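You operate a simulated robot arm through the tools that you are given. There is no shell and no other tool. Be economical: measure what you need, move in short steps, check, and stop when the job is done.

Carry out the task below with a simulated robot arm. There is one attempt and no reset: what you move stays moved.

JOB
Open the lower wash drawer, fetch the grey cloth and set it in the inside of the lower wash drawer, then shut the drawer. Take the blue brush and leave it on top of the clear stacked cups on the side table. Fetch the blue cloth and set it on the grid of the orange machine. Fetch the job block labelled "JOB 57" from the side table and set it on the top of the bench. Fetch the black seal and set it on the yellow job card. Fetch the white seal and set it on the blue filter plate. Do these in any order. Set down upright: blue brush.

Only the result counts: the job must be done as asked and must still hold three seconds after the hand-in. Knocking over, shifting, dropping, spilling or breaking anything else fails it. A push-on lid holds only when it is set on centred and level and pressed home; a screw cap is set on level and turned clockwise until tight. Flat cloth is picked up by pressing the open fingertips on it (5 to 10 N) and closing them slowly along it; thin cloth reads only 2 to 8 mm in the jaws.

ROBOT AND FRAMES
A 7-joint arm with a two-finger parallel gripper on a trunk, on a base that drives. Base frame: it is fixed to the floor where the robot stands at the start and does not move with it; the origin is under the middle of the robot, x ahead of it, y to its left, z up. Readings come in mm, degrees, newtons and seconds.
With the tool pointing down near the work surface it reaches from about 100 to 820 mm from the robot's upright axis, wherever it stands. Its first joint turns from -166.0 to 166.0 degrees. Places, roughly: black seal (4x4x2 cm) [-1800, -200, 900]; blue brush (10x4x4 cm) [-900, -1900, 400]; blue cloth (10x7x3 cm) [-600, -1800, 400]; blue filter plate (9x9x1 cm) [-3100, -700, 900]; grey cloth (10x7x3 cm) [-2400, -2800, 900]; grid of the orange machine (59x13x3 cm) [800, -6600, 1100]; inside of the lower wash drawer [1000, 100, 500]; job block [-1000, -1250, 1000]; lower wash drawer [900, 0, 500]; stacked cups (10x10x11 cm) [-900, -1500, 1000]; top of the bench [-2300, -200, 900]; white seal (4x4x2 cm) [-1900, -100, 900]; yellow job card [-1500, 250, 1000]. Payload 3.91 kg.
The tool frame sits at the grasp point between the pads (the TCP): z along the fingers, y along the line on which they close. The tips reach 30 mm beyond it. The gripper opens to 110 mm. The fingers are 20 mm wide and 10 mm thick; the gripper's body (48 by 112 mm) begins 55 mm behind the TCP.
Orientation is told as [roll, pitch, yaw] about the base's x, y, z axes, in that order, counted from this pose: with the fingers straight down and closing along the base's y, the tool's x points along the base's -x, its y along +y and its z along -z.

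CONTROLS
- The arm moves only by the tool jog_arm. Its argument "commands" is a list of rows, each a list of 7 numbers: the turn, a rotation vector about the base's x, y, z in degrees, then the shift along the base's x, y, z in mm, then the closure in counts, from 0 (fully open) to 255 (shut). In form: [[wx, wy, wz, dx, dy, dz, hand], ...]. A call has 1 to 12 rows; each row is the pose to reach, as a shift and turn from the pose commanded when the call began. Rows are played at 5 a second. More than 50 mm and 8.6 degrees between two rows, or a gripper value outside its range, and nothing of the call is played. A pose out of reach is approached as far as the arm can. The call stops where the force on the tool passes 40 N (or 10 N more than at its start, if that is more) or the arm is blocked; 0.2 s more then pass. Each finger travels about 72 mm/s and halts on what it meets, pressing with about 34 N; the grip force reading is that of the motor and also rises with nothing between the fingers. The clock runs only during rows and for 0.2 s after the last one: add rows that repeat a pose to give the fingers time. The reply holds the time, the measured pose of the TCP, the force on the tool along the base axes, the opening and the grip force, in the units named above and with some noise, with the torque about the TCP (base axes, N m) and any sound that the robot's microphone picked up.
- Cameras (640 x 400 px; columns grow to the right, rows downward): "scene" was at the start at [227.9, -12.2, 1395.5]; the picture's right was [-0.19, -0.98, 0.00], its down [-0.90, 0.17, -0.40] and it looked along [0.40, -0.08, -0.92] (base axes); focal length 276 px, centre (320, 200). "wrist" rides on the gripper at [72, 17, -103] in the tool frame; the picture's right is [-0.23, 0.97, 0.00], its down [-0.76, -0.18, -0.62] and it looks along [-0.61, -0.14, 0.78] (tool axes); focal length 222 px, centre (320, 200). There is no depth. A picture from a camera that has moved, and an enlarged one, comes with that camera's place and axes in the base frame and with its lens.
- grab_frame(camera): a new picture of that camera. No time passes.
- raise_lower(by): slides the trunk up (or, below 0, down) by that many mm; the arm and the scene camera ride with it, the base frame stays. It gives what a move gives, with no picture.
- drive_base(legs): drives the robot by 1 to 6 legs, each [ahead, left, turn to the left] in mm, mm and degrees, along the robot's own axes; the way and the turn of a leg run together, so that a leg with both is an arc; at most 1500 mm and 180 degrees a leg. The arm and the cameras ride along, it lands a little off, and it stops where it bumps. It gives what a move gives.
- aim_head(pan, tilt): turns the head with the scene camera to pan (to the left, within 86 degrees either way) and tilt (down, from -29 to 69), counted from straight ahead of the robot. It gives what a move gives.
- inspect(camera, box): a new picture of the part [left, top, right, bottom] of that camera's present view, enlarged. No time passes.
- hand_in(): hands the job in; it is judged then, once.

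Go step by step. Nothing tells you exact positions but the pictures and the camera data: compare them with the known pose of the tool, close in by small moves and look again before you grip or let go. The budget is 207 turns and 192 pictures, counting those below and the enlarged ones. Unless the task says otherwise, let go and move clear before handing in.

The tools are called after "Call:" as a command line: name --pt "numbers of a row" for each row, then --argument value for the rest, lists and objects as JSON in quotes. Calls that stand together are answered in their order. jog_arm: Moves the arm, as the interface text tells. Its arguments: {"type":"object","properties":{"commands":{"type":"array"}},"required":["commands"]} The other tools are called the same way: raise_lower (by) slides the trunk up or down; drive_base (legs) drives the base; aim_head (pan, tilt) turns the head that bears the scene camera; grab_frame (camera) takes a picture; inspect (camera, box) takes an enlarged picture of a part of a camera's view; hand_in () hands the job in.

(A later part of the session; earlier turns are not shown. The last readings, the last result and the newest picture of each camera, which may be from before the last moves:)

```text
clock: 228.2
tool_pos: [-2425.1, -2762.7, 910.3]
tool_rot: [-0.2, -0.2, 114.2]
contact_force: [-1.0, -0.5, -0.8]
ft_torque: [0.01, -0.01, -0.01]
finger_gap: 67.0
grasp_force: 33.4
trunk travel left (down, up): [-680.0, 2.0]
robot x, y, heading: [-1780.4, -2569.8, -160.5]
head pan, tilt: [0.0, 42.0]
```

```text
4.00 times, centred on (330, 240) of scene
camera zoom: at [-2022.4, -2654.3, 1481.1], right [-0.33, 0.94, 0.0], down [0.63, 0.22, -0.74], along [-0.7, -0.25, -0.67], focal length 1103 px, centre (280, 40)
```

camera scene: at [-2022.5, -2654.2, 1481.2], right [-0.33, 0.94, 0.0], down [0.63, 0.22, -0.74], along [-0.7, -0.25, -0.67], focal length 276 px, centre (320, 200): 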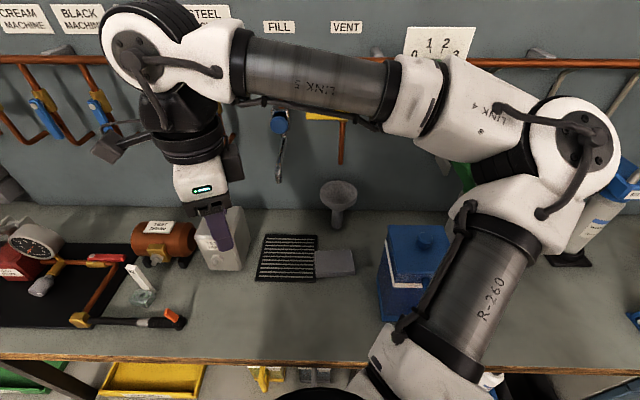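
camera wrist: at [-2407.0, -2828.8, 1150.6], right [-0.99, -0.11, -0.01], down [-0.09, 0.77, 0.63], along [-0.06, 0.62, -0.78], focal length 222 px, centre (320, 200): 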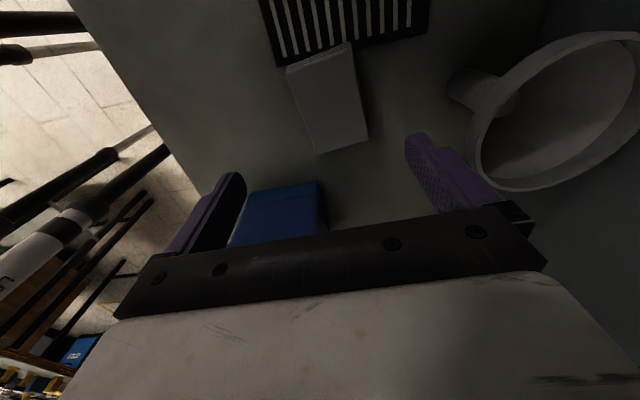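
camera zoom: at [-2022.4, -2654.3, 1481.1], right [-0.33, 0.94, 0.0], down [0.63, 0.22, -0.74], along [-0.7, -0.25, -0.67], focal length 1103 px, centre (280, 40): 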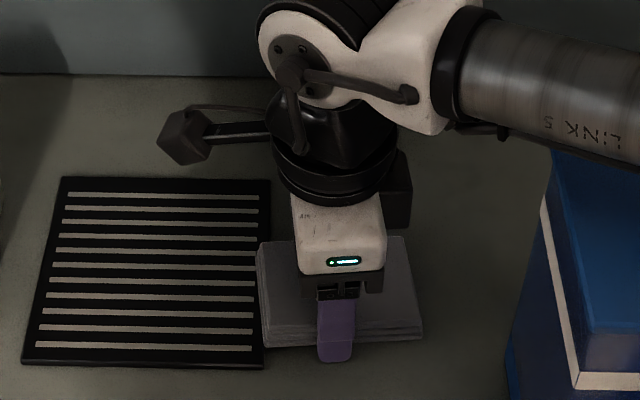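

Call:
jog_arm --pt "0 0 0 0 0 20 200" --pt "0 0 0 0 0 60 200" --pt "0 0 0 0 0 105 200" --pt "0 0 0 0 0 150 200" --pt "0 0 0 15 5 195 200" --pt "0 0 0 40 10 235 200" --pt "0 0 0 70 15 265 200" --pt "0 0 0 110 20 285 200"

Call:
grab_frame --camera "wrist"

Call:
aim_head --pan 75 --tilt 30

Call:
grab_frame --camera "scene"

```text
clock: 229.9
tool_pos: [-2311.8, -2739.9, 1198.4]
tool_rot: [-0.2, -0.3, 114.2]
contact_force: [0.3, -0.5, -0.3]
ft_torque: [-0.03, 0.02, -0.02]
finger_gap: 67.0
grasp_force: 33.7
trunk travel left (down, up): [-680.0, 2.0]
robot x, y, heading: [-1783.3, -2566.5, -160.5]
head pan, tilt: [0.0, 42.0]
```

```text
87 pictures are left
camera wrist: at [-2298.3, -2812.6, 1301.3], right [-0.98, -0.19, 0.0], down [-0.15, 0.76, 0.63], along [-0.12, 0.62, -0.78], focal length 222 px, centre (320, 200)
```

wrist: 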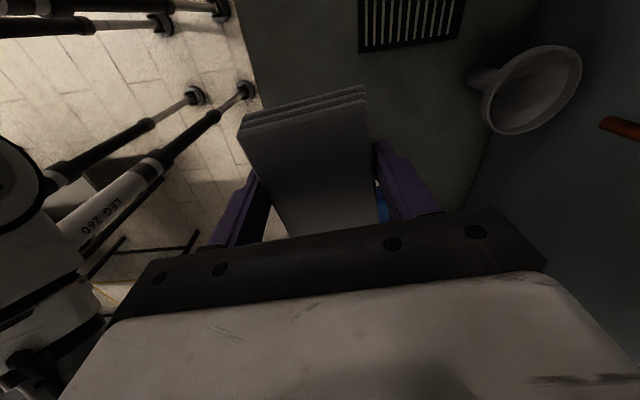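

```text
clock: 231.4
tool_pos: [-2313.8, -2739.2, 1196.9]
tool_rot: [-0.2, -0.3, 114.1]
contact_force: [0.7, 0.1, 0.0]
ft_torque: [0.0, 0.03, 0.03]
finger_gap: 67.1
grasp_force: 33.2
trunk travel left (down, up): [-680.0, 2.0]
robot x, y, heading: [-1780.8, -2567.6, -160.1]
head pan, tilt: [75.0, 30.0]
```

```text
86 pictures are left
camera scene: at [-1936.6, -2716.6, 1499.4], right [-1.0, -0.08, 0.0], down [-0.04, 0.5, -0.87], along [0.07, -0.86, -0.5], focal length 276 px, centre (320, 200)
```

scene: 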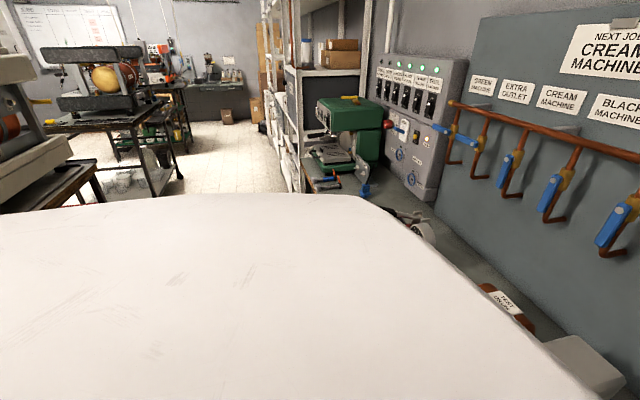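

Grey cloth is held. I turn to face +x and pass through the gap between the second table and the red cart.

Call:
drive_base --legs '[[80, 0, 0], [-80, 0, 0], [0, 0, 176]]'

Call:
aim_head --pan 10 --tilt 30

Call:
grab_frame --camera "scene"

```text
clock: 240.5
tool_pos: [-1238.9, -2444.2, 1196.7]
tool_rot: [-0.2, -0.3, -70.9]
contact_force: [0.5, -0.3, -0.2]
ft_torque: [-0.04, -0.02, 0.0]
finger_gap: 67.0
grasp_force: 33.7
trunk travel left (down, up): [-680.0, 2.0]
robot x, y, heading: [-1779.0, -2565.8, 14.2]
head pan, tilt: [75.0, 30.0]
```

```text
clock: 241.8
tool_pos: [-1239.4, -2445.4, 1197.2]
tool_rot: [-0.2, -0.2, -70.9]
contact_force: [-0.3, -0.3, -0.1]
ft_torque: [0.0, -0.03, 0.0]
finger_gap: 67.3
grasp_force: 33.7
trunk travel left (down, up): [-680.0, 2.0]
robot x, y, heading: [-1782.4, -2570.8, 14.2]
head pan, tilt: [10.0, 30.0]
```

```text
85 pictures are left
camera scene: at [-1534.7, -2489.3, 1499.4], right [0.41, -0.91, 0.0], down [-0.46, -0.21, -0.87], along [0.79, 0.36, -0.5], focal length 276 px, centre (320, 200)
```

scene: 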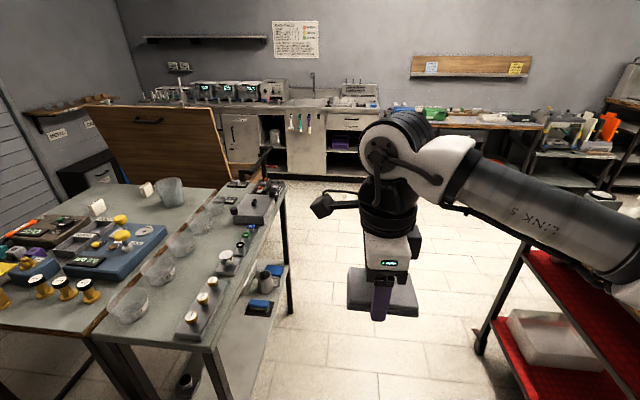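

Call:
inspect --camera "scene" --box '[170, 230, 330, 390]'

Call:
drive_base --legs '[[0, -200, 0], [1000, 0, 0]]'

Call:
aim_head --pan 80 --tilt 40

Call:
grab_frame --camera "scene"

```text
2.50 times, centred on (250, 310) of scene
camera zoom: at [-1534.7, -2489.3, 1499.4], right [0.41, -0.91, 0.0], down [-0.46, -0.21, -0.87], along [0.79, 0.36, -0.5], focal length 689 px, centre (495, -75)
```

zoom: 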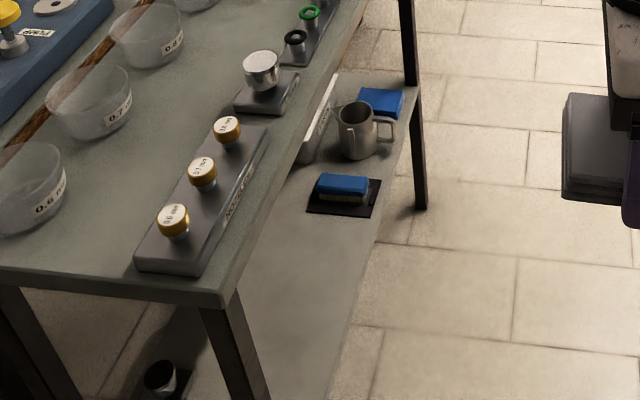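

```text
clock: 248.7
tool_pos: [-232.7, -2400.8, 1196.9]
tool_rot: [-0.2, -0.2, -71.6]
contact_force: [0.4, 0.3, -0.3]
ft_torque: [-0.01, 0.01, 0.01]
finger_gap: 67.1
grasp_force: 33.7
trunk travel left (down, up): [-680.0, 2.0]
robot x, y, heading: [-775.5, -2520.4, 13.8]
head pan, tilt: [10.0, 30.0]
```

```text
clock: 250.1
tool_pos: [-233.0, -2400.0, 1198.1]
tool_rot: [-0.3, -0.2, -71.6]
contact_force: [-0.1, 0.6, -0.6]
ft_torque: [-0.02, 0.02, 0.01]
finger_gap: 67.0
grasp_force: 34.1
trunk travel left (down, up): [-680.0, 2.0]
robot x, y, heading: [-775.3, -2518.0, 13.6]
head pan, tilt: [80.0, 40.0]
```

```text
83 pictures are left
camera scene: at [-617.9, -2393.9, 1484.1], right [1.0, 0.07, 0.0], down [0.04, -0.64, -0.77], along [-0.05, 0.76, -0.64], focal length 276 px, centre (320, 200)
```

scene: 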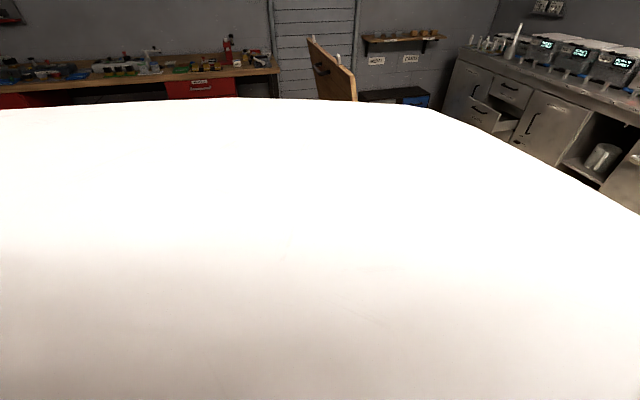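

Brush and blue cloth spotted on the second table's low shelf. Continue to the main walkway, then toward the drawer.

Call:
drive_base --legs '[[900, 60, 0], [780, 56, 0], [0, 0, 92]]'

Call:
aim_head --pan 0 --tilt 30

Call:
grab_frame --camera "scene"

```text
clock: 262.6
tool_pos: [685.6, -1461.3, 1196.9]
tool_rot: [-0.2, -0.2, 19.3]
contact_force: [0.3, 0.9, -0.6]
ft_torque: [0.04, 0.01, 0.0]
finger_gap: 67.2
grasp_force: 34.4
trunk travel left (down, up): [-680.0, 2.0]
robot x, y, heading: [810.7, -2006.6, 104.9]
head pan, tilt: [80.0, 40.0]
```

```text
clock: 264.1
tool_pos: [686.7, -1459.6, 1198.7]
tool_rot: [-0.2, -0.2, 19.2]
contact_force: [0.4, 0.9, -0.1]
ft_torque: [0.05, 0.04, 0.0]
finger_gap: 67.2
grasp_force: 34.0
trunk travel left (down, up): [-680.0, 2.0]
robot x, y, heading: [808.4, -2003.5, 104.9]
head pan, tilt: [0.0, 30.0]
```

```text
82 pictures are left
camera scene: at [745.2, -1752.5, 1499.4], right [0.97, 0.25, 0.0], down [0.13, -0.48, -0.87], along [-0.22, 0.84, -0.5], focal length 276 px, centre (320, 200)
```

scene: 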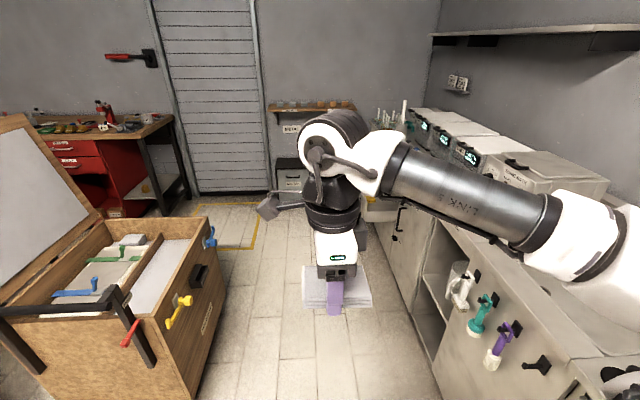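

Call:
drive_base --legs '[[1200, 0, 0], [443, 244, 0], [0, 0, -88.6]]'

Call:
aim_head --pan 20 --tilt 45

Call:
grab_frame --camera "scene"

```text
clock: 276.8
tool_pos: [669.2, -362.6, 1197.8]
tool_rot: [-0.1, -0.2, -71.2]
contact_force: [0.1, -0.3, 0.1]
ft_torque: [0.01, 0.02, -0.02]
finger_gap: 67.3
grasp_force: 33.9
trunk travel left (down, up): [-680.0, 2.0]
robot x, y, heading: [126.5, -480.0, 14.1]
head pan, tilt: [0.0, 30.0]
```

```text
clock: 277.6
tool_pos: [672.0, -362.3, 1196.8]
tool_rot: [-0.2, -0.2, -71.2]
contact_force: [-0.3, 0.0, 0.2]
ft_torque: [-0.04, 0.03, -0.01]
finger_gap: 67.0
grasp_force: 34.3
trunk travel left (down, up): [-680.0, 2.0]
robot x, y, heading: [126.2, -485.1, 14.5]
head pan, tilt: [20.0, 45.0]
```

```text
81 pictures are left
camera scene: at [359.0, -396.5, 1476.9], right [0.56, -0.83, 0.0], down [-0.59, -0.4, -0.71], along [0.59, 0.4, -0.71], focal length 276 px, centre (320, 200)
```

scene: 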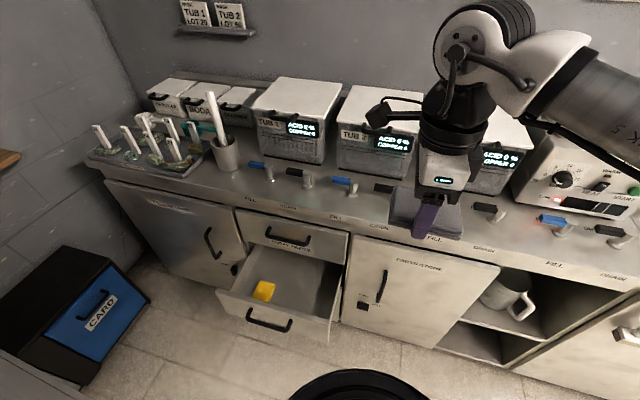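

The open drawer holds a yellow cloth at its left front. I'll place the grey cloth right of it, ≈(684,-62). Retract and turn the wrist so the camera side faces the robot, then lower the trunk.

Call:
jog_arm --pt "0 0 8 -10 -2 0 200" --pt "0 0 16 -20 -5 0 200" --pt "0 0 24 -30 -8 0 200" --pt "0 0 32 -40 -10 0 200" --pt "0 0 40 -50 -12 0 200" --pt "0 0 48 -55 -14 0 200" --pt "0 0 56 -60 -15 0 200" --pt "0 0 64 -65 -16 0 200" --pt "0 0 72 -70 -17 0 200" --pt "0 0 80 -75 -18 0 200" --pt "0 0 87.5 -80 -20 0 200"

Call:
raise_lower --by -400

Call:
aim_head --pan 15 --tilt 40

Call:
grab_frame --camera "scene"

```text
clock: 280.0
tool_pos: [590.1, -383.2, 1196.6]
tool_rot: [-0.1, -0.2, 16.3]
contact_force: [-0.4, 0.8, -0.8]
ft_torque: [-0.03, -0.04, -0.03]
finger_gap: 67.1
grasp_force: 33.7
trunk travel left (down, up): [-680.0, 2.0]
robot x, y, heading: [126.6, -484.5, 14.4]
head pan, tilt: [20.0, 45.0]
```

```text
clock: 283.9
tool_pos: [591.2, -381.8, 797.0]
tool_rot: [-0.3, -0.2, 16.4]
contact_force: [0.2, -0.3, 0.6]
ft_torque: [-0.03, 0.01, -0.03]
finger_gap: 67.0
grasp_force: 34.2
trunk travel left (down, up): [-280.0, 402.0]
robot x, y, heading: [128.1, -481.3, 14.1]
head pan, tilt: [20.0, 45.0]
```

```text
clock: 284.5
tool_pos: [591.2, -382.6, 796.9]
tool_rot: [-0.1, -0.3, 16.3]
contact_force: [0.2, 0.3, -0.9]
ft_torque: [-0.01, -0.02, 0.01]
finger_gap: 67.2
grasp_force: 34.1
trunk travel left (down, up): [-280.0, 402.0]
robot x, y, heading: [126.3, -480.3, 14.2]
head pan, tilt: [15.0, 40.0]
```

```text
80 pictures are left
camera scene: at [365.8, -400.7, 1084.1], right [0.49, -0.87, 0.0], down [-0.56, -0.31, -0.77], along [0.67, 0.37, -0.64], focal length 276 px, centre (320, 200)
```

scene: 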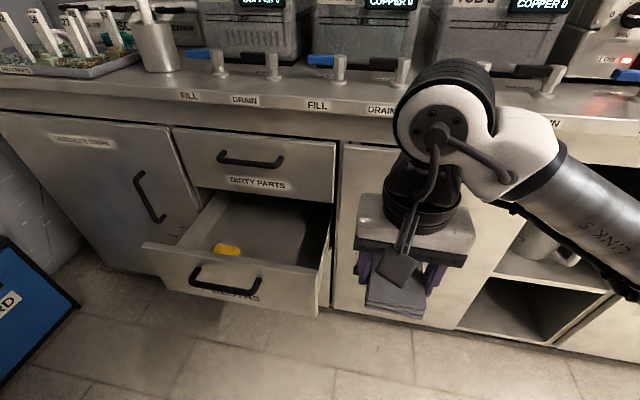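

Call:
drive_base --legs '[[0, 287, 0], [110, 0, 2]]'

Call:
grab_frame --camera "scene"

Call:
grab_frame --camera "wrist"

```text
clock: 288.1
tool_pos: [627.5, -64.7, 796.8]
tool_rot: [-0.3, -0.2, 18.4]
contact_force: [0.3, 0.1, -0.5]
ft_torque: [0.0, 0.01, 0.0]
finger_gap: 67.3
grasp_force: 34.1
trunk travel left (down, up): [-280.0, 402.0]
robot x, y, heading: [165.4, -178.3, 16.3]
head pan, tilt: [15.0, 40.0]
```

```text
79 pictures are left
camera scene: at [403.6, -90.2, 1084.1], right [0.52, -0.85, 0.0], down [-0.55, -0.33, -0.77], along [0.66, 0.4, -0.64], focal length 276 px, centre (320, 200)
```

scene: 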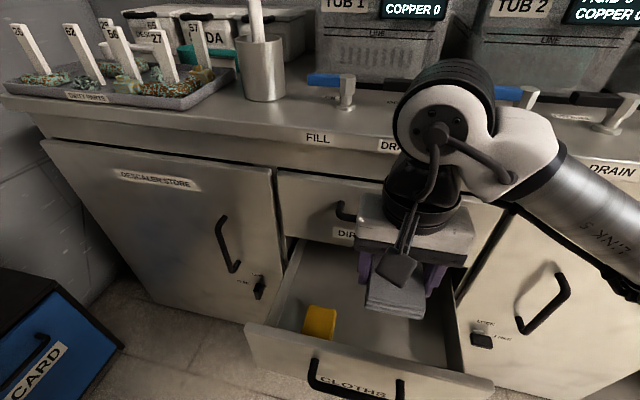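

```text
78 pictures are left
camera wrist: at [553.6, -71.4, 899.8], right [-0.09, 1.0, 0.0], down [0.78, 0.07, 0.63], along [0.62, 0.06, -0.78], focal length 222 px, centre (320, 200)
```

wrist: 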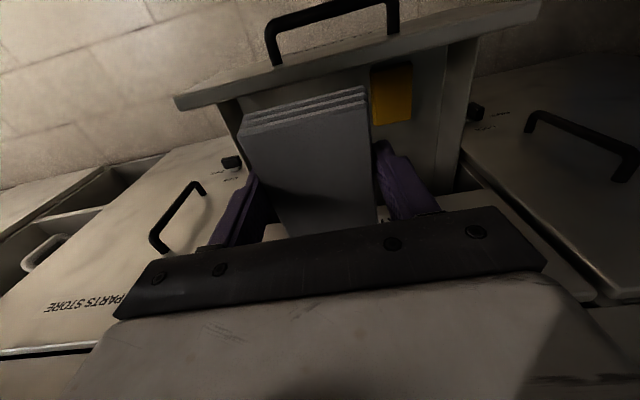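

Well aligned. Move 55 mm in and lower toward the drawer floor.

Call:
jog_arm --pt "0 0 0 28 0 -20 200" --pt "0 0 0 55 0 -40 200" --pt "0 0 0 55 0 -80 200" --pt "0 0 0 55 0 -120 200" --pt "0 0 0 55 0 -160 200" --pt "0 0 0 55 0 -185 200"

Call:
grab_frame --camera "scene"

Call:
grab_frame --camera "wrist"

```text
clock: 289.5
tool_pos: [683.6, -63.9, 611.6]
tool_rot: [-0.1, -0.2, 18.4]
contact_force: [-0.7, 0.4, -1.0]
ft_torque: [0.0, -0.01, 0.03]
finger_gap: 67.1
grasp_force: 34.5
trunk travel left (down, up): [-280.0, 402.0]
robot x, y, heading: [169.1, -182.4, 16.4]
head pan, tilt: [15.0, 40.0]
```

```text
77 pictures are left
camera scene: at [403.7, -90.2, 1084.1], right [0.52, -0.85, 0.0], down [-0.55, -0.33, -0.77], along [0.66, 0.4, -0.64], focal length 276 px, centre (320, 200)
```

scene: 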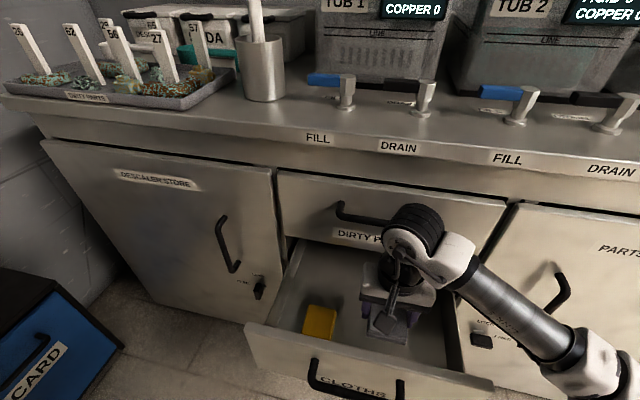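

```text
76 pictures are left
camera wrist: at [608.8, -70.9, 714.8], right [-0.09, 1.0, 0.0], down [0.78, 0.07, 0.63], along [0.62, 0.06, -0.78], focal length 222 px, centre (320, 200)
```

wrist: 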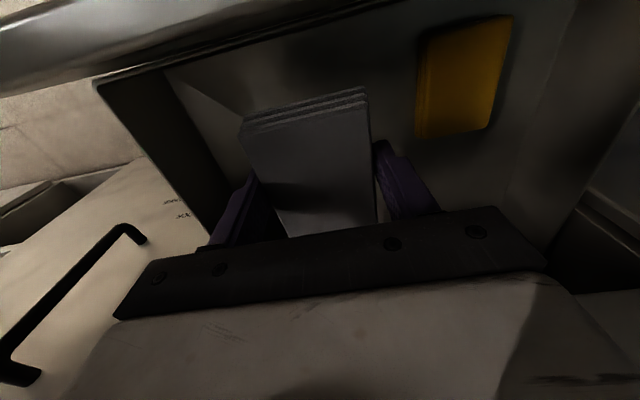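

Call:
jog_arm --pt "0 0 0 0 0 -15 200" --pt "0 0 0 0 0 -30 200" --pt "0 0 0 0 0 -40 200" --pt "0 0 0 0 0 -48 200" --pt "0 0 0 0 0 -56 200" --pt "0 0 0 0 0 -64 200"

```text
clock: 290.9
tool_pos: [682.9, -65.4, 549.5]
tool_rot: [-0.2, -0.3, 18.4]
contact_force: [0.7, -0.6, -0.6]
ft_torque: [0.02, -0.02, -0.01]
finger_gap: 67.0
grasp_force: 34.0
trunk travel left (down, up): [-280.0, 402.0]
robot x, y, heading: [166.1, -181.0, 16.1]
head pan, tilt: [15.0, 40.0]
```

Call:
jog_arm --pt "0 0 0 0 0 -6 200" --pt "0 0 0 0 0 -12 200" --pt "0 0 0 0 0 -18 200" --pt "0 0 0 0 0 -24 200" --pt "0 0 0 0 0 -30 200" --pt "0 0 0 0 0 -36 200"

Call:
grab_frame --camera "scene"

```text
clock: 291.8
tool_pos: [682.0, -64.0, 530.7]
tool_rot: [-0.2, -0.5, 18.4]
contact_force: [0.7, -0.2, 32.7]
ft_torque: [-0.5, 2.96, 0.12]
finger_gap: 67.4
grasp_force: 34.2
trunk travel left (down, up): [-280.0, 402.0]
robot x, y, heading: [168.4, -180.9, 16.1]
head pan, tilt: [15.0, 40.0]
stopped in row 4: the force on the tool passed its limit at 54 N (the readings are from after the stop); the commanded pose is now the measured one
```

```text
75 pictures are left
camera scene: at [402.6, -90.6, 1085.1], right [0.52, -0.86, 0.0], down [-0.55, -0.33, -0.77], along [0.66, 0.4, -0.64], focal length 276 px, centre (320, 200)
```

scene: 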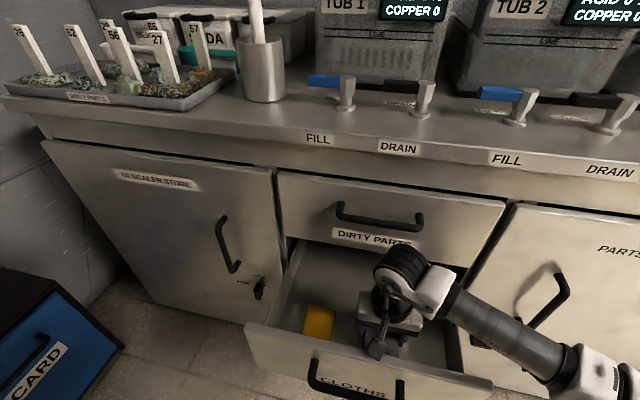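

The torque suggests the camera bracket touches the drawer front rim. Raise a little, move 18 mm inward, and try lower.

Call:
jog_arm --pt "0 0 0 0 0 8 200" --pt "0 0 0 9 3 8 200" --pt "0 0 0 18 5 8 200" --pt "0 0 0 18 5 2 200" --pt "0 0 0 18 5 -4 200"

Call:
grab_frame --camera "wrist"

Call:
inspect --camera "scene" --box '[280, 180, 480, 380]'

```text
clock: 293.0
tool_pos: [701.5, -58.7, 525.7]
tool_rot: [-0.2, -0.3, 18.4]
contact_force: [0.5, 1.5, 0.0]
ft_torque: [0.0, -0.01, 0.0]
finger_gap: 67.4
grasp_force: 33.5
trunk travel left (down, up): [-280.0, 402.0]
robot x, y, heading: [169.1, -183.6, 16.1]
head pan, tilt: [15.0, 40.0]
```

```text
74 pictures are left
camera wrist: at [626.3, -65.9, 628.8], right [-0.09, 1.0, 0.0], down [0.78, 0.07, 0.63], along [0.62, 0.06, -0.78], focal length 222 px, centre (320, 200)
```

wrist: 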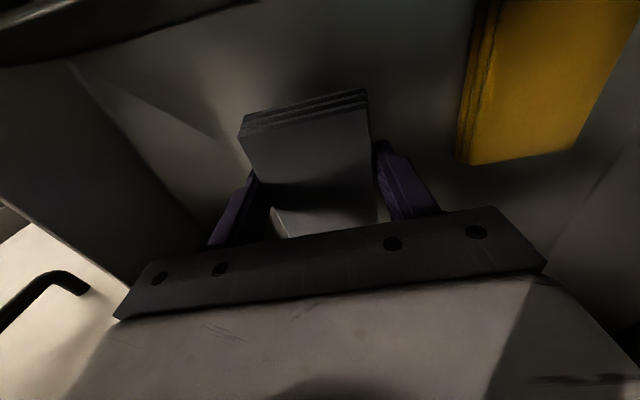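

```text
2.00 times, centred on (380, 280) of scene
camera zoom: at [403.8, -90.2, 1084.1], right [0.52, -0.86, 0.0], down [-0.55, -0.33, -0.77], along [0.66, 0.4, -0.64], focal length 551 px, centre (200, 40)
```

zoom: 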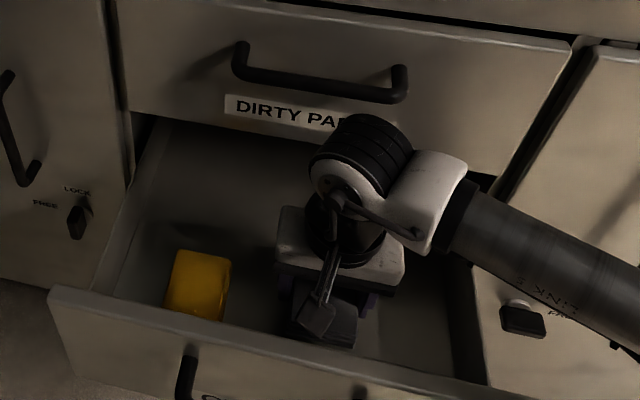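

Call:
jog_arm --pt "0 0 0 0 0 -6 200" --pt "0 0 0 0 0 -12 200" --pt "0 0 0 0 0 -18 200" --pt "0 0 0 0 0 -24 200" --pt "0 0 0 0 0 -30 200" --pt "0 0 0 0 0 -36 200"

Call:
grab_frame --camera "wrist"

```text
clock: 294.3
tool_pos: [700.5, -60.1, 500.2]
tool_rot: [-0.2, -0.5, 18.5]
contact_force: [1.6, -2.3, 30.1]
ft_torque: [0.01, 2.31, 0.15]
finger_gap: 67.1
grasp_force: 34.1
trunk travel left (down, up): [-280.0, 402.0]
robot x, y, heading: [168.9, -180.2, 16.3]
head pan, tilt: [15.0, 40.0]
stopped in row 6: the force on the tool passed its limit at 51 N (the readings are from after the stop); the commanded pose is now the measured one
```

```text
72 pictures are left
camera wrist: at [626.5, -67.5, 601.8], right [-0.09, 1.0, 0.0], down [0.77, 0.07, 0.63], along [0.63, 0.06, -0.78], focal length 222 px, centre (320, 200)
```

wrist: 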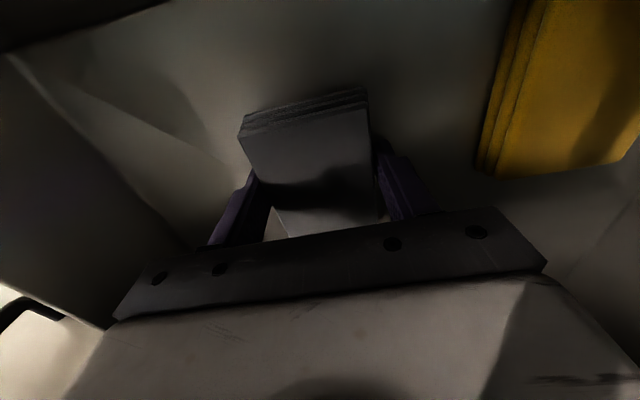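

The bracket rests on the drawer front rim; the cloth is within ~15 mm of the drawer floor. Relieve and release it there.

Call:
jog_arm --pt "0 0 0 0 0 3 200" --pt "0 0 0 0 0 3 130" --pt "0 0 0 0 0 3 90" --pt "0 0 0 0 0 3 65" --pt "0 0 0 0 0 3 65" --pt "0 0 0 0 0 23 65" --pt "0 0 0 -19 -5 40 65" --pt "0 0 0 -30 -9 75 65" --pt "0 0 0 -30 -9 115 65"

Call:
grab_frame --camera "wrist"

```text
clock: 296.3
tool_pos: [667.4, -68.4, 612.6]
tool_rot: [-0.1, -0.4, 18.5]
contact_force: [-0.8, -0.6, -0.4]
ft_torque: [-0.02, 0.02, 0.0]
finger_gap: 81.9
grasp_force: 0.1
trunk travel left (down, up): [-280.0, 402.0]
robot x, y, heading: [170.2, -178.2, 16.2]
head pan, tilt: [15.0, 40.0]
```

```text
71 pictures are left
camera wrist: at [593.7, -76.7, 715.4], right [-0.09, 1.0, 0.0], down [0.77, 0.07, 0.63], along [0.63, 0.06, -0.78], focal length 222 px, centre (320, 200)
```

wrist: 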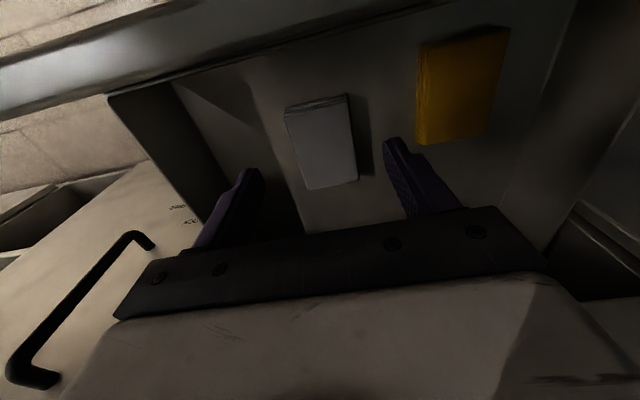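

The grey cloth lies in the drawer. Rise clear, back off, close the fingers, and get ready to push on the handle bar.

Call:
jog_arm --pt "0 0 0 0 0 40 65" --pt "0 0 0 0 0 80 65" --pt "0 0 0 0 0 110 100"

Call:
drive_base --legs '[[-250, 45, 0]]'

Call:
jog_arm --pt "0 0 0 0 0 -40 150" --pt "0 0 0 0 0 -80 200" --pt "0 0 0 0 0 -120 255" --pt "0 0 0 0 0 -137 255" --pt "0 0 0 0 0 -137 255"

Call:
grab_frame --camera "scene"

Call:
grab_frame --camera "wrist"

```text
clock: 297.1
tool_pos: [671.5, -70.8, 720.8]
tool_rot: [-0.1, -0.4, 18.4]
contact_force: [-0.4, 0.4, -0.2]
ft_torque: [0.0, 0.02, 0.0]
finger_gap: 66.9
grasp_force: 0.1
trunk travel left (down, up): [-280.0, 402.0]
robot x, y, heading: [169.8, -181.8, 16.2]
head pan, tilt: [15.0, 40.0]
```

```text
clock: 298.9
tool_pos: [418.0, -98.3, 720.6]
tool_rot: [-0.1, -0.5, 18.2]
contact_force: [-0.5, -0.3, 1.1]
ft_torque: [0.02, -0.01, -0.01]
finger_gap: 66.7
grasp_force: 0.1
trunk travel left (down, up): [-280.0, 402.0]
robot x, y, heading: [-91.5, -206.2, 16.2]
head pan, tilt: [15.0, 40.0]
```

```text
clock: 300.1
tool_pos: [415.6, -98.4, 580.5]
tool_rot: [-0.1, -0.4, 18.2]
contact_force: [-0.7, 0.0, -0.1]
ft_torque: [-0.01, -0.03, 0.0]
finger_gap: 0.2
grasp_force: 33.7
trunk travel left (down, up): [-280.0, 402.0]
robot x, y, heading: [-84.7, -208.2, 16.1]
head pan, tilt: [15.0, 40.0]
```

```text
70 pictures are left
camera scene: at [149.3, -117.4, 1084.1], right [0.52, -0.86, 0.0], down [-0.55, -0.33, -0.77], along [0.66, 0.39, -0.64], focal length 276 px, centre (320, 200)
```

scene: 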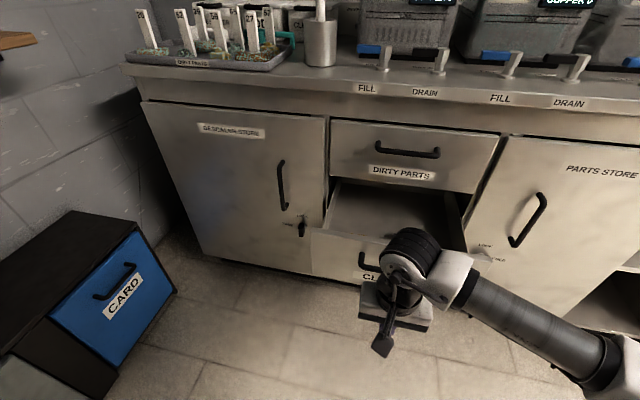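

```text
69 pictures are left
camera wrist: at [341.1, -105.6, 683.7], right [-0.09, 1.0, 0.0], down [0.77, 0.07, 0.63], along [0.63, 0.06, -0.78], focal length 222 px, centre (320, 200)
```

wrist: 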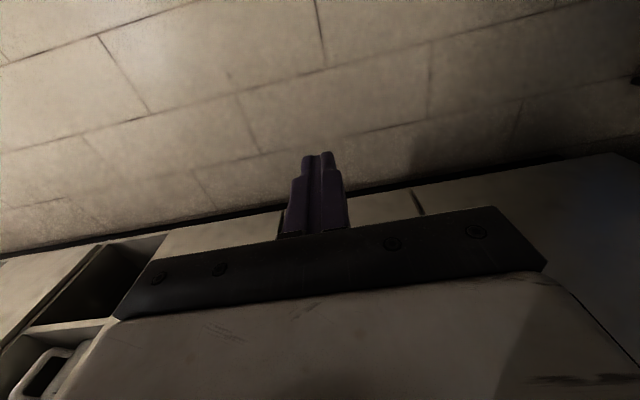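

Fingers line up with the bar. Drive ahead to push the drawer shut.

Call:
drive_base --legs '[[345, 0, 0]]'

Call:
grab_frame --camera "scene"

```text
clock: 302.2
tool_pos: [704.9, -15.0, 580.1]
tool_rot: [-0.4, 0.1, 19.1]
contact_force: [-0.2, -0.3, -0.5]
ft_torque: [0.03, 0.01, 0.03]
finger_gap: 0.0
grasp_force: 34.3
trunk travel left (down, up): [-280.0, 402.0]
robot x, y, heading: [211.6, -120.6, 16.2]
head pan, tilt: [15.0, 40.0]
stopped in leg 1: the robot was blocked; the commanded pose is now the measured one
```

```text
68 pictures are left
camera scene: at [447.2, -31.5, 1084.3], right [0.52, -0.86, 0.0], down [-0.55, -0.33, -0.77], along [0.66, 0.4, -0.64], focal length 276 px, centre (320, 200)
```

scene: 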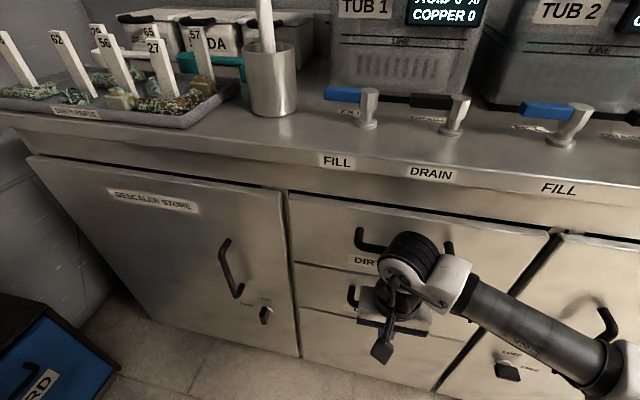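

Call:
inspect --camera "scene" --box '[280, 200, 480, 380]'

Call:
grab_frame --camera "wrist"

```text
2.22 times, centred on (380, 290) of scene
camera zoom: at [447.2, -31.5, 1084.3], right [0.52, -0.86, 0.0], down [-0.55, -0.33, -0.77], along [0.66, 0.4, -0.64], focal length 613 px, centre (187, 0)
```

zoom: 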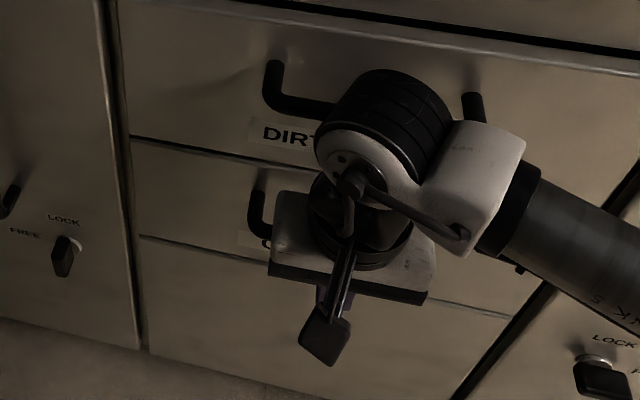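

```text
66 pictures are left
camera wrist: at [631.1, -21.8, 684.0], right [-0.1, 0.99, -0.01], down [0.78, 0.09, 0.62], along [0.62, 0.06, -0.78], focal length 222 px, centre (320, 200)
```

wrist: 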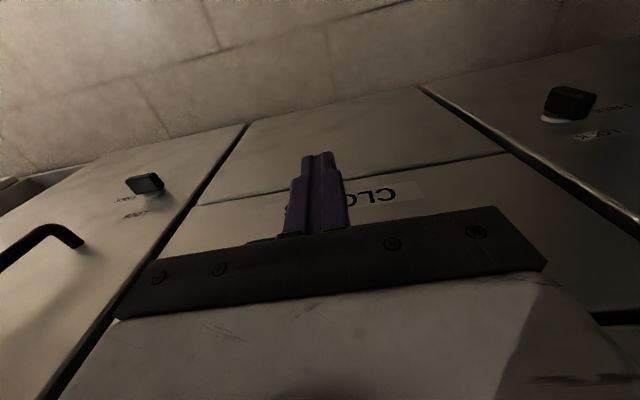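

Call:
drive_base --legs '[[-200, 0, 0]]'

Call:
inspect --camera "scene" --box '[300, 80, 540, 260]'

Call:
grab_frame --camera "wrist"

```text
clock: 303.8
tool_pos: [511.8, -72.0, 580.2]
tool_rot: [-0.5, 0.3, 19.0]
contact_force: [0.2, 0.2, -0.2]
ft_torque: [-0.02, 0.05, 0.0]
finger_gap: 0.0
grasp_force: 34.2
trunk travel left (down, up): [-280.0, 402.0]
robot x, y, heading: [16.1, -176.2, 16.3]
head pan, tilt: [15.0, 40.0]
```

```text
2.22 times, centred on (420, 170) of scene
camera zoom: at [253.9, -87.3, 1084.1], right [0.51, -0.86, 0.0], down [-0.55, -0.33, -0.77], along [0.66, 0.39, -0.64], focal length 613 px, centre (98, 267)
```

zoom: 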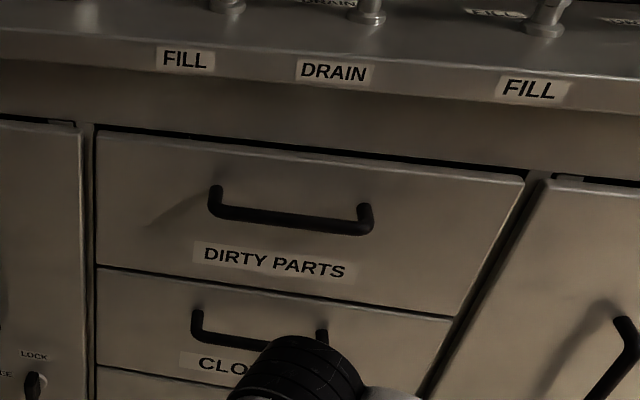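

```text
64 pictures are left
camera wrist: at [437.8, -77.9, 683.5], right [-0.1, 0.99, -0.01], down [0.78, 0.08, 0.62], along [0.62, 0.06, -0.78], focal length 222 px, centre (320, 200)
```

wrist: 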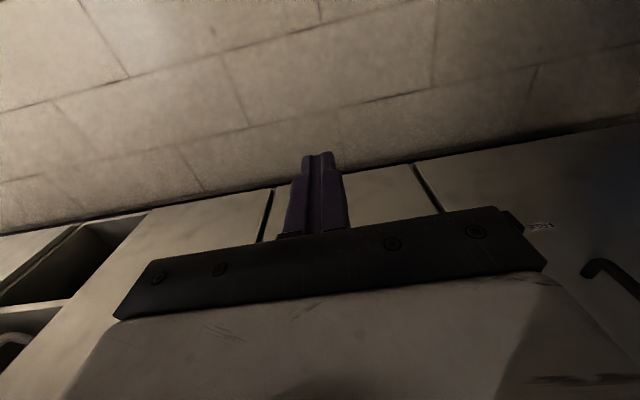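

The push was stopped ~15–25 mm early, likely by the wrist meeting the upper handle. I tilt the tool so the fingertips lead, and push again.

Call:
jog_arm --pt "2.2 -7.7 0 0 0 0 255" --pt "4.4 -15.4 0 0 0 0 255" --pt "6.6 -23 0 0 0 0 255" --pt "8.4 -28.8 0 0 0 5 255" --pt "8.4 -28.8 0 0 15 10 255"

Call:
aim_head --pan 25 --tilt 45

Call:
grab_frame --camera "scene"

```text
clock: 305.0
tool_pos: [618.6, -50.9, 596.5]
tool_rot: [-1.9, -29.8, 19.3]
contact_force: [-0.3, 0.8, -0.2]
ft_torque: [-0.01, 0.01, -0.01]
finger_gap: 0.2
grasp_force: 33.4
out of reach, approached as far as the arm can: row 1, 2, 3, 4, 5
trunk travel left (down, up): [-280.0, 402.0]
robot x, y, heading: [18.4, -179.0, 15.9]
head pan, tilt: [15.0, 40.0]
```

```text
clock: 305.7
tool_pos: [618.1, -53.0, 596.1]
tool_rot: [-1.9, -29.8, 19.4]
contact_force: [-0.2, 0.4, -0.4]
ft_torque: [-0.02, -0.02, -0.01]
finger_gap: 0.0
grasp_force: 34.0
trunk travel left (down, up): [-280.0, 402.0]
robot x, y, heading: [18.5, -175.2, 15.8]
head pan, tilt: [25.0, 45.0]
```

```text
63 pictures are left
camera scene: at [242.4, -77.8, 1076.9], right [0.66, -0.76, 0.0], down [-0.53, -0.46, -0.71], along [0.53, 0.46, -0.71], focal length 276 px, centre (320, 200)
```

scene: 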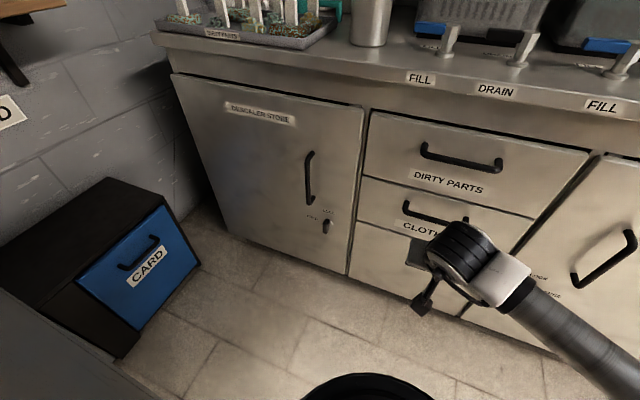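

Call:
drive_base --legs '[[140, 0, 0]]'

Call:
inspect --camera "scene" --box '[300, 80, 540, 260]'

```text
clock: 307.0
tool_pos: [725.2, -21.9, 593.1]
tool_rot: [-2.0, -28.6, 19.6]
contact_force: [-0.1, 0.6, 0.0]
ft_torque: [0.0, 0.01, 0.0]
finger_gap: 0.0
grasp_force: 34.9
trunk travel left (down, up): [-280.0, 402.0]
robot x, y, heading: [129.1, -147.5, 15.5]
head pan, tilt: [25.0, 45.0]
stopped in leg 1: the force on the tool passed its limit at 91 N (the readings are from after the stop); the commanded pose is now the measured one
```

```text
2.22 times, centred on (420, 170) of scene
camera zoom: at [355.4, -45.8, 1076.8], right [0.65, -0.76, 0.0], down [-0.53, -0.46, -0.71], along [0.53, 0.46, -0.71], focal length 613 px, centre (98, 267)
```

zoom: 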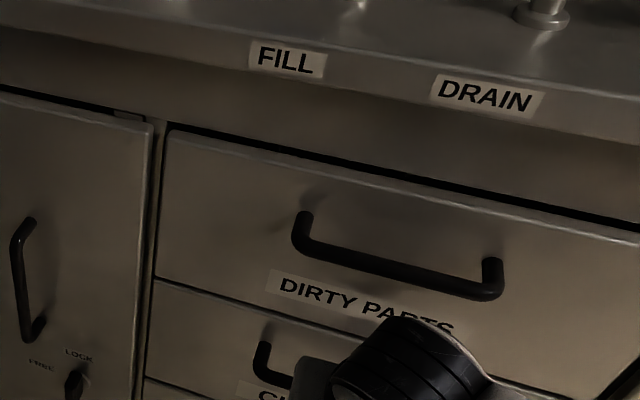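

Firm stop with the bar at its original place: drawer shut. Back off, straighten the tool and check.

Call:
drive_base --legs '[[-200, 0, 0]]'

Call:
jog_arm --pt "-2.2 7.7 0 -20 0 10 255" --pt "-4.4 15.4 0 -40 0 20 200" --pt "-6.6 23 0 -60 0 30 100" --pt "-8.4 28.8 0 -80 0 40 0" --pt "-8.4 28.8 0 -100 0 60 0"

Call:
inspect --camera "scene" --box '[300, 80, 540, 260]'

Call:
raise_lower --by 350

```text
clock: 308.6
tool_pos: [536.0, -71.6, 593.8]
tool_rot: [-2.2, -28.6, 19.9]
contact_force: [0.6, 0.4, 0.8]
ft_torque: [0.04, -0.01, 0.0]
finger_gap: 0.1
grasp_force: 34.1
trunk travel left (down, up): [-280.0, 402.0]
robot x, y, heading: [-58.1, -199.4, 16.5]
head pan, tilt: [25.0, 45.0]
```

```text
clock: 309.8
tool_pos: [434.1, -73.7, 652.3]
tool_rot: [-0.2, 1.5, 19.5]
contact_force: [-0.1, 0.6, 0.6]
ft_torque: [-0.03, -0.01, 0.03]
finger_gap: 109.8
grasp_force: 0.0
trunk travel left (down, up): [-280.0, 402.0]
robot x, y, heading: [-61.9, -197.6, 16.3]
head pan, tilt: [25.0, 45.0]
```

```text
2.22 times, centred on (420, 170) of scene
camera zoom: at [165.9, -98.9, 1076.8], right [0.66, -0.75, 0.0], down [-0.53, -0.47, -0.71], along [0.53, 0.47, -0.71], focal length 613 px, centre (98, 267)
```

zoom: 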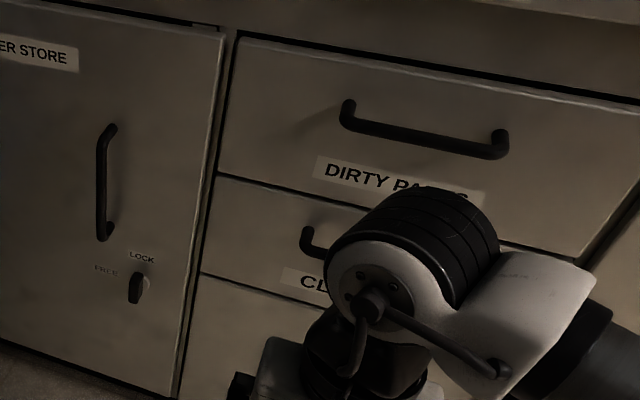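

```text
clock: 313.2
tool_pos: [435.3, -74.0, 1001.3]
tool_rot: [-0.4, 1.4, 19.5]
contact_force: [0.1, -0.2, 0.2]
ft_torque: [0.0, 0.01, -0.02]
finger_gap: 110.1
grasp_force: 0.0
trunk travel left (down, up): [-630.0, 52.0]
robot x, y, heading: [-58.3, -198.5, 16.3]
head pan, tilt: [25.0, 45.0]
```

The drawer is flush. Now back to the second table for the brush: raise the arm and drive round through the walkway.

Call:
raise_lower --by 50

Call:
jog_arm --pt "0 0 0 0 0 40 0" --pt "0 0 0 0 0 80 0" --pt "0 0 0 0 0 110 0"

Call:
drive_base --legs '[[0, 0, -90], [0, 463, 0], [1000, 0, 0], [1000, 0, 0], [0, 0, 180]]'

Call:
drive_base --legs '[[0, 840, 0], [0, 847, 0]]'

Call:
aim_head --pan 0 --tilt 45

Call:
grab_frame --camera "scene"

```text
clock: 314.1
tool_pos: [434.0, -73.6, 1051.6]
tool_rot: [-0.3, 1.4, 19.4]
contact_force: [-0.3, -0.2, 1.1]
ft_torque: [0.02, 0.01, -0.01]
finger_gap: 110.0
grasp_force: 0.1
trunk travel left (down, up): [-680.0, 2.0]
robot x, y, heading: [-58.5, -200.4, 16.1]
head pan, tilt: [25.0, 45.0]
```

```text
clock: 314.9
tool_pos: [435.7, -73.3, 1164.2]
tool_rot: [-0.2, 1.3, 19.6]
contact_force: [-0.1, 0.1, -0.1]
ft_torque: [-0.03, 0.01, 0.03]
finger_gap: 110.1
grasp_force: 0.0
trunk travel left (down, up): [-680.0, 2.0]
robot x, y, heading: [-57.9, -198.0, 16.6]
head pan, tilt: [25.0, 45.0]
```

```text
clock: 332.3
tool_pos: [1208.8, -2401.5, 1163.9]
tool_rot: [-0.2, 1.3, -66.3]
contact_force: [-0.2, -0.2, 0.1]
ft_torque: [0.01, 0.01, 0.0]
finger_gap: 110.2
grasp_force: 0.2
trunk travel left (down, up): [-680.0, 2.0]
robot x, y, heading: [1049.5, -1918.0, -69.6]
head pan, tilt: [25.0, 45.0]
stopped in leg 4: the robot was blocked; the commanded pose is now the measured one
```

```text
clock: 333.0
tool_pos: [1209.9, -2402.9, 1163.6]
tool_rot: [-0.2, 1.2, -66.4]
contact_force: [0.8, -0.3, -0.3]
ft_torque: [0.0, 0.02, -0.01]
finger_gap: 109.8
grasp_force: 0.0
trunk travel left (down, up): [-680.0, 2.0]
robot x, y, heading: [1054.1, -1921.8, -69.9]
head pan, tilt: [25.0, 45.0]
stopped in leg 1: the robot was blocked; the commanded pose is now the measured one
```

```text
clock: 333.9
tool_pos: [1209.5, -2402.9, 1162.3]
tool_rot: [-0.1, 1.3, -66.5]
contact_force: [-0.2, 0.4, 0.0]
ft_torque: [0.0, 0.02, -0.02]
finger_gap: 110.1
grasp_force: 0.1
trunk travel left (down, up): [-680.0, 2.0]
robot x, y, heading: [1051.2, -1917.3, -69.7]
head pan, tilt: [0.0, 45.0]
```

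```text
60 pictures are left
camera scene: at [1135.9, -2155.7, 1476.8], right [-0.94, -0.35, 0.0], down [-0.25, 0.66, -0.71], along [0.25, -0.66, -0.71], focal length 276 px, centre (320, 200)
```

scene: 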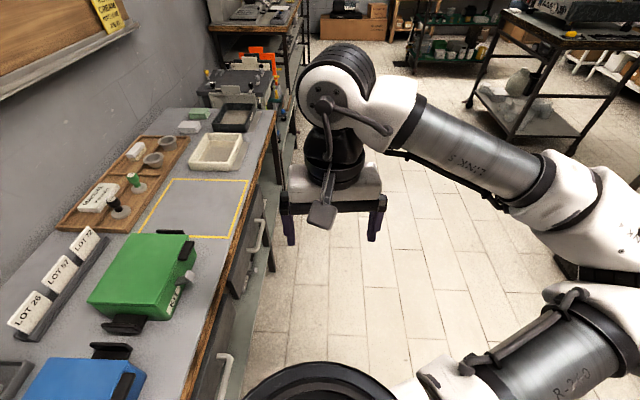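

The base touched the bench drawer handles on the left. Step right first, then turn and strafe to the second table.

Call:
drive_base --legs '[[0, -250, 0], [0, 0, 176]]'

```text
clock: 343.9
tool_pos: [666.2, -1520.5, 1163.7]
tool_rot: [-0.2, 1.2, 111.8]
contact_force: [-0.8, -0.4, -0.3]
ft_torque: [-0.02, -0.01, 0.0]
finger_gap: 110.0
grasp_force: 0.1
trunk travel left (down, up): [-680.0, 2.0]
robot x, y, heading: [812.0, -2009.6, 108.6]
head pan, tilt: [0.0, 45.0]
```

Call:
drive_base --legs '[[36, 774, 0], [20, 774, 0]]'

Call:
aim_head --pan 0 --tilt 45

Call:
grab_frame --camera "scene"

```text
clock: 356.4
tool_pos: [-821.4, -1967.9, 1163.6]
tool_rot: [-0.1, 1.4, 111.6]
contact_force: [-0.2, 0.1, 0.4]
ft_torque: [0.0, -0.01, -0.01]
finger_gap: 110.1
grasp_force: 0.0
trunk travel left (down, up): [-680.0, 2.0]
robot x, y, heading: [-679.9, -2455.7, 108.5]
head pan, tilt: [0.0, 45.0]
```

```text
clock: 357.0
tool_pos: [-822.4, -1967.5, 1163.1]
tool_rot: [-0.3, 1.3, 111.5]
contact_force: [0.4, 0.1, 0.6]
ft_torque: [-0.01, -0.01, -0.02]
finger_gap: 110.0
grasp_force: 0.0
trunk travel left (down, up): [-680.0, 2.0]
robot x, y, heading: [-674.8, -2458.0, 108.3]
head pan, tilt: [0.0, 45.0]
```

```text
59 pictures are left
camera scene: at [-757.0, -2218.3, 1476.8], right [0.95, 0.32, 0.0], down [0.22, -0.67, -0.71], along [-0.22, 0.67, -0.71], focal length 276 px, centre (320, 200)
```

scene: 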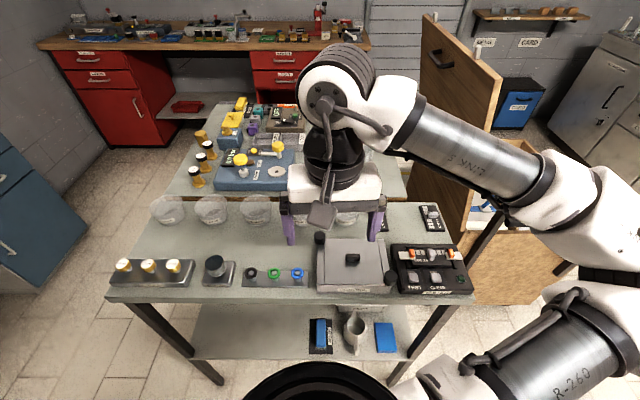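

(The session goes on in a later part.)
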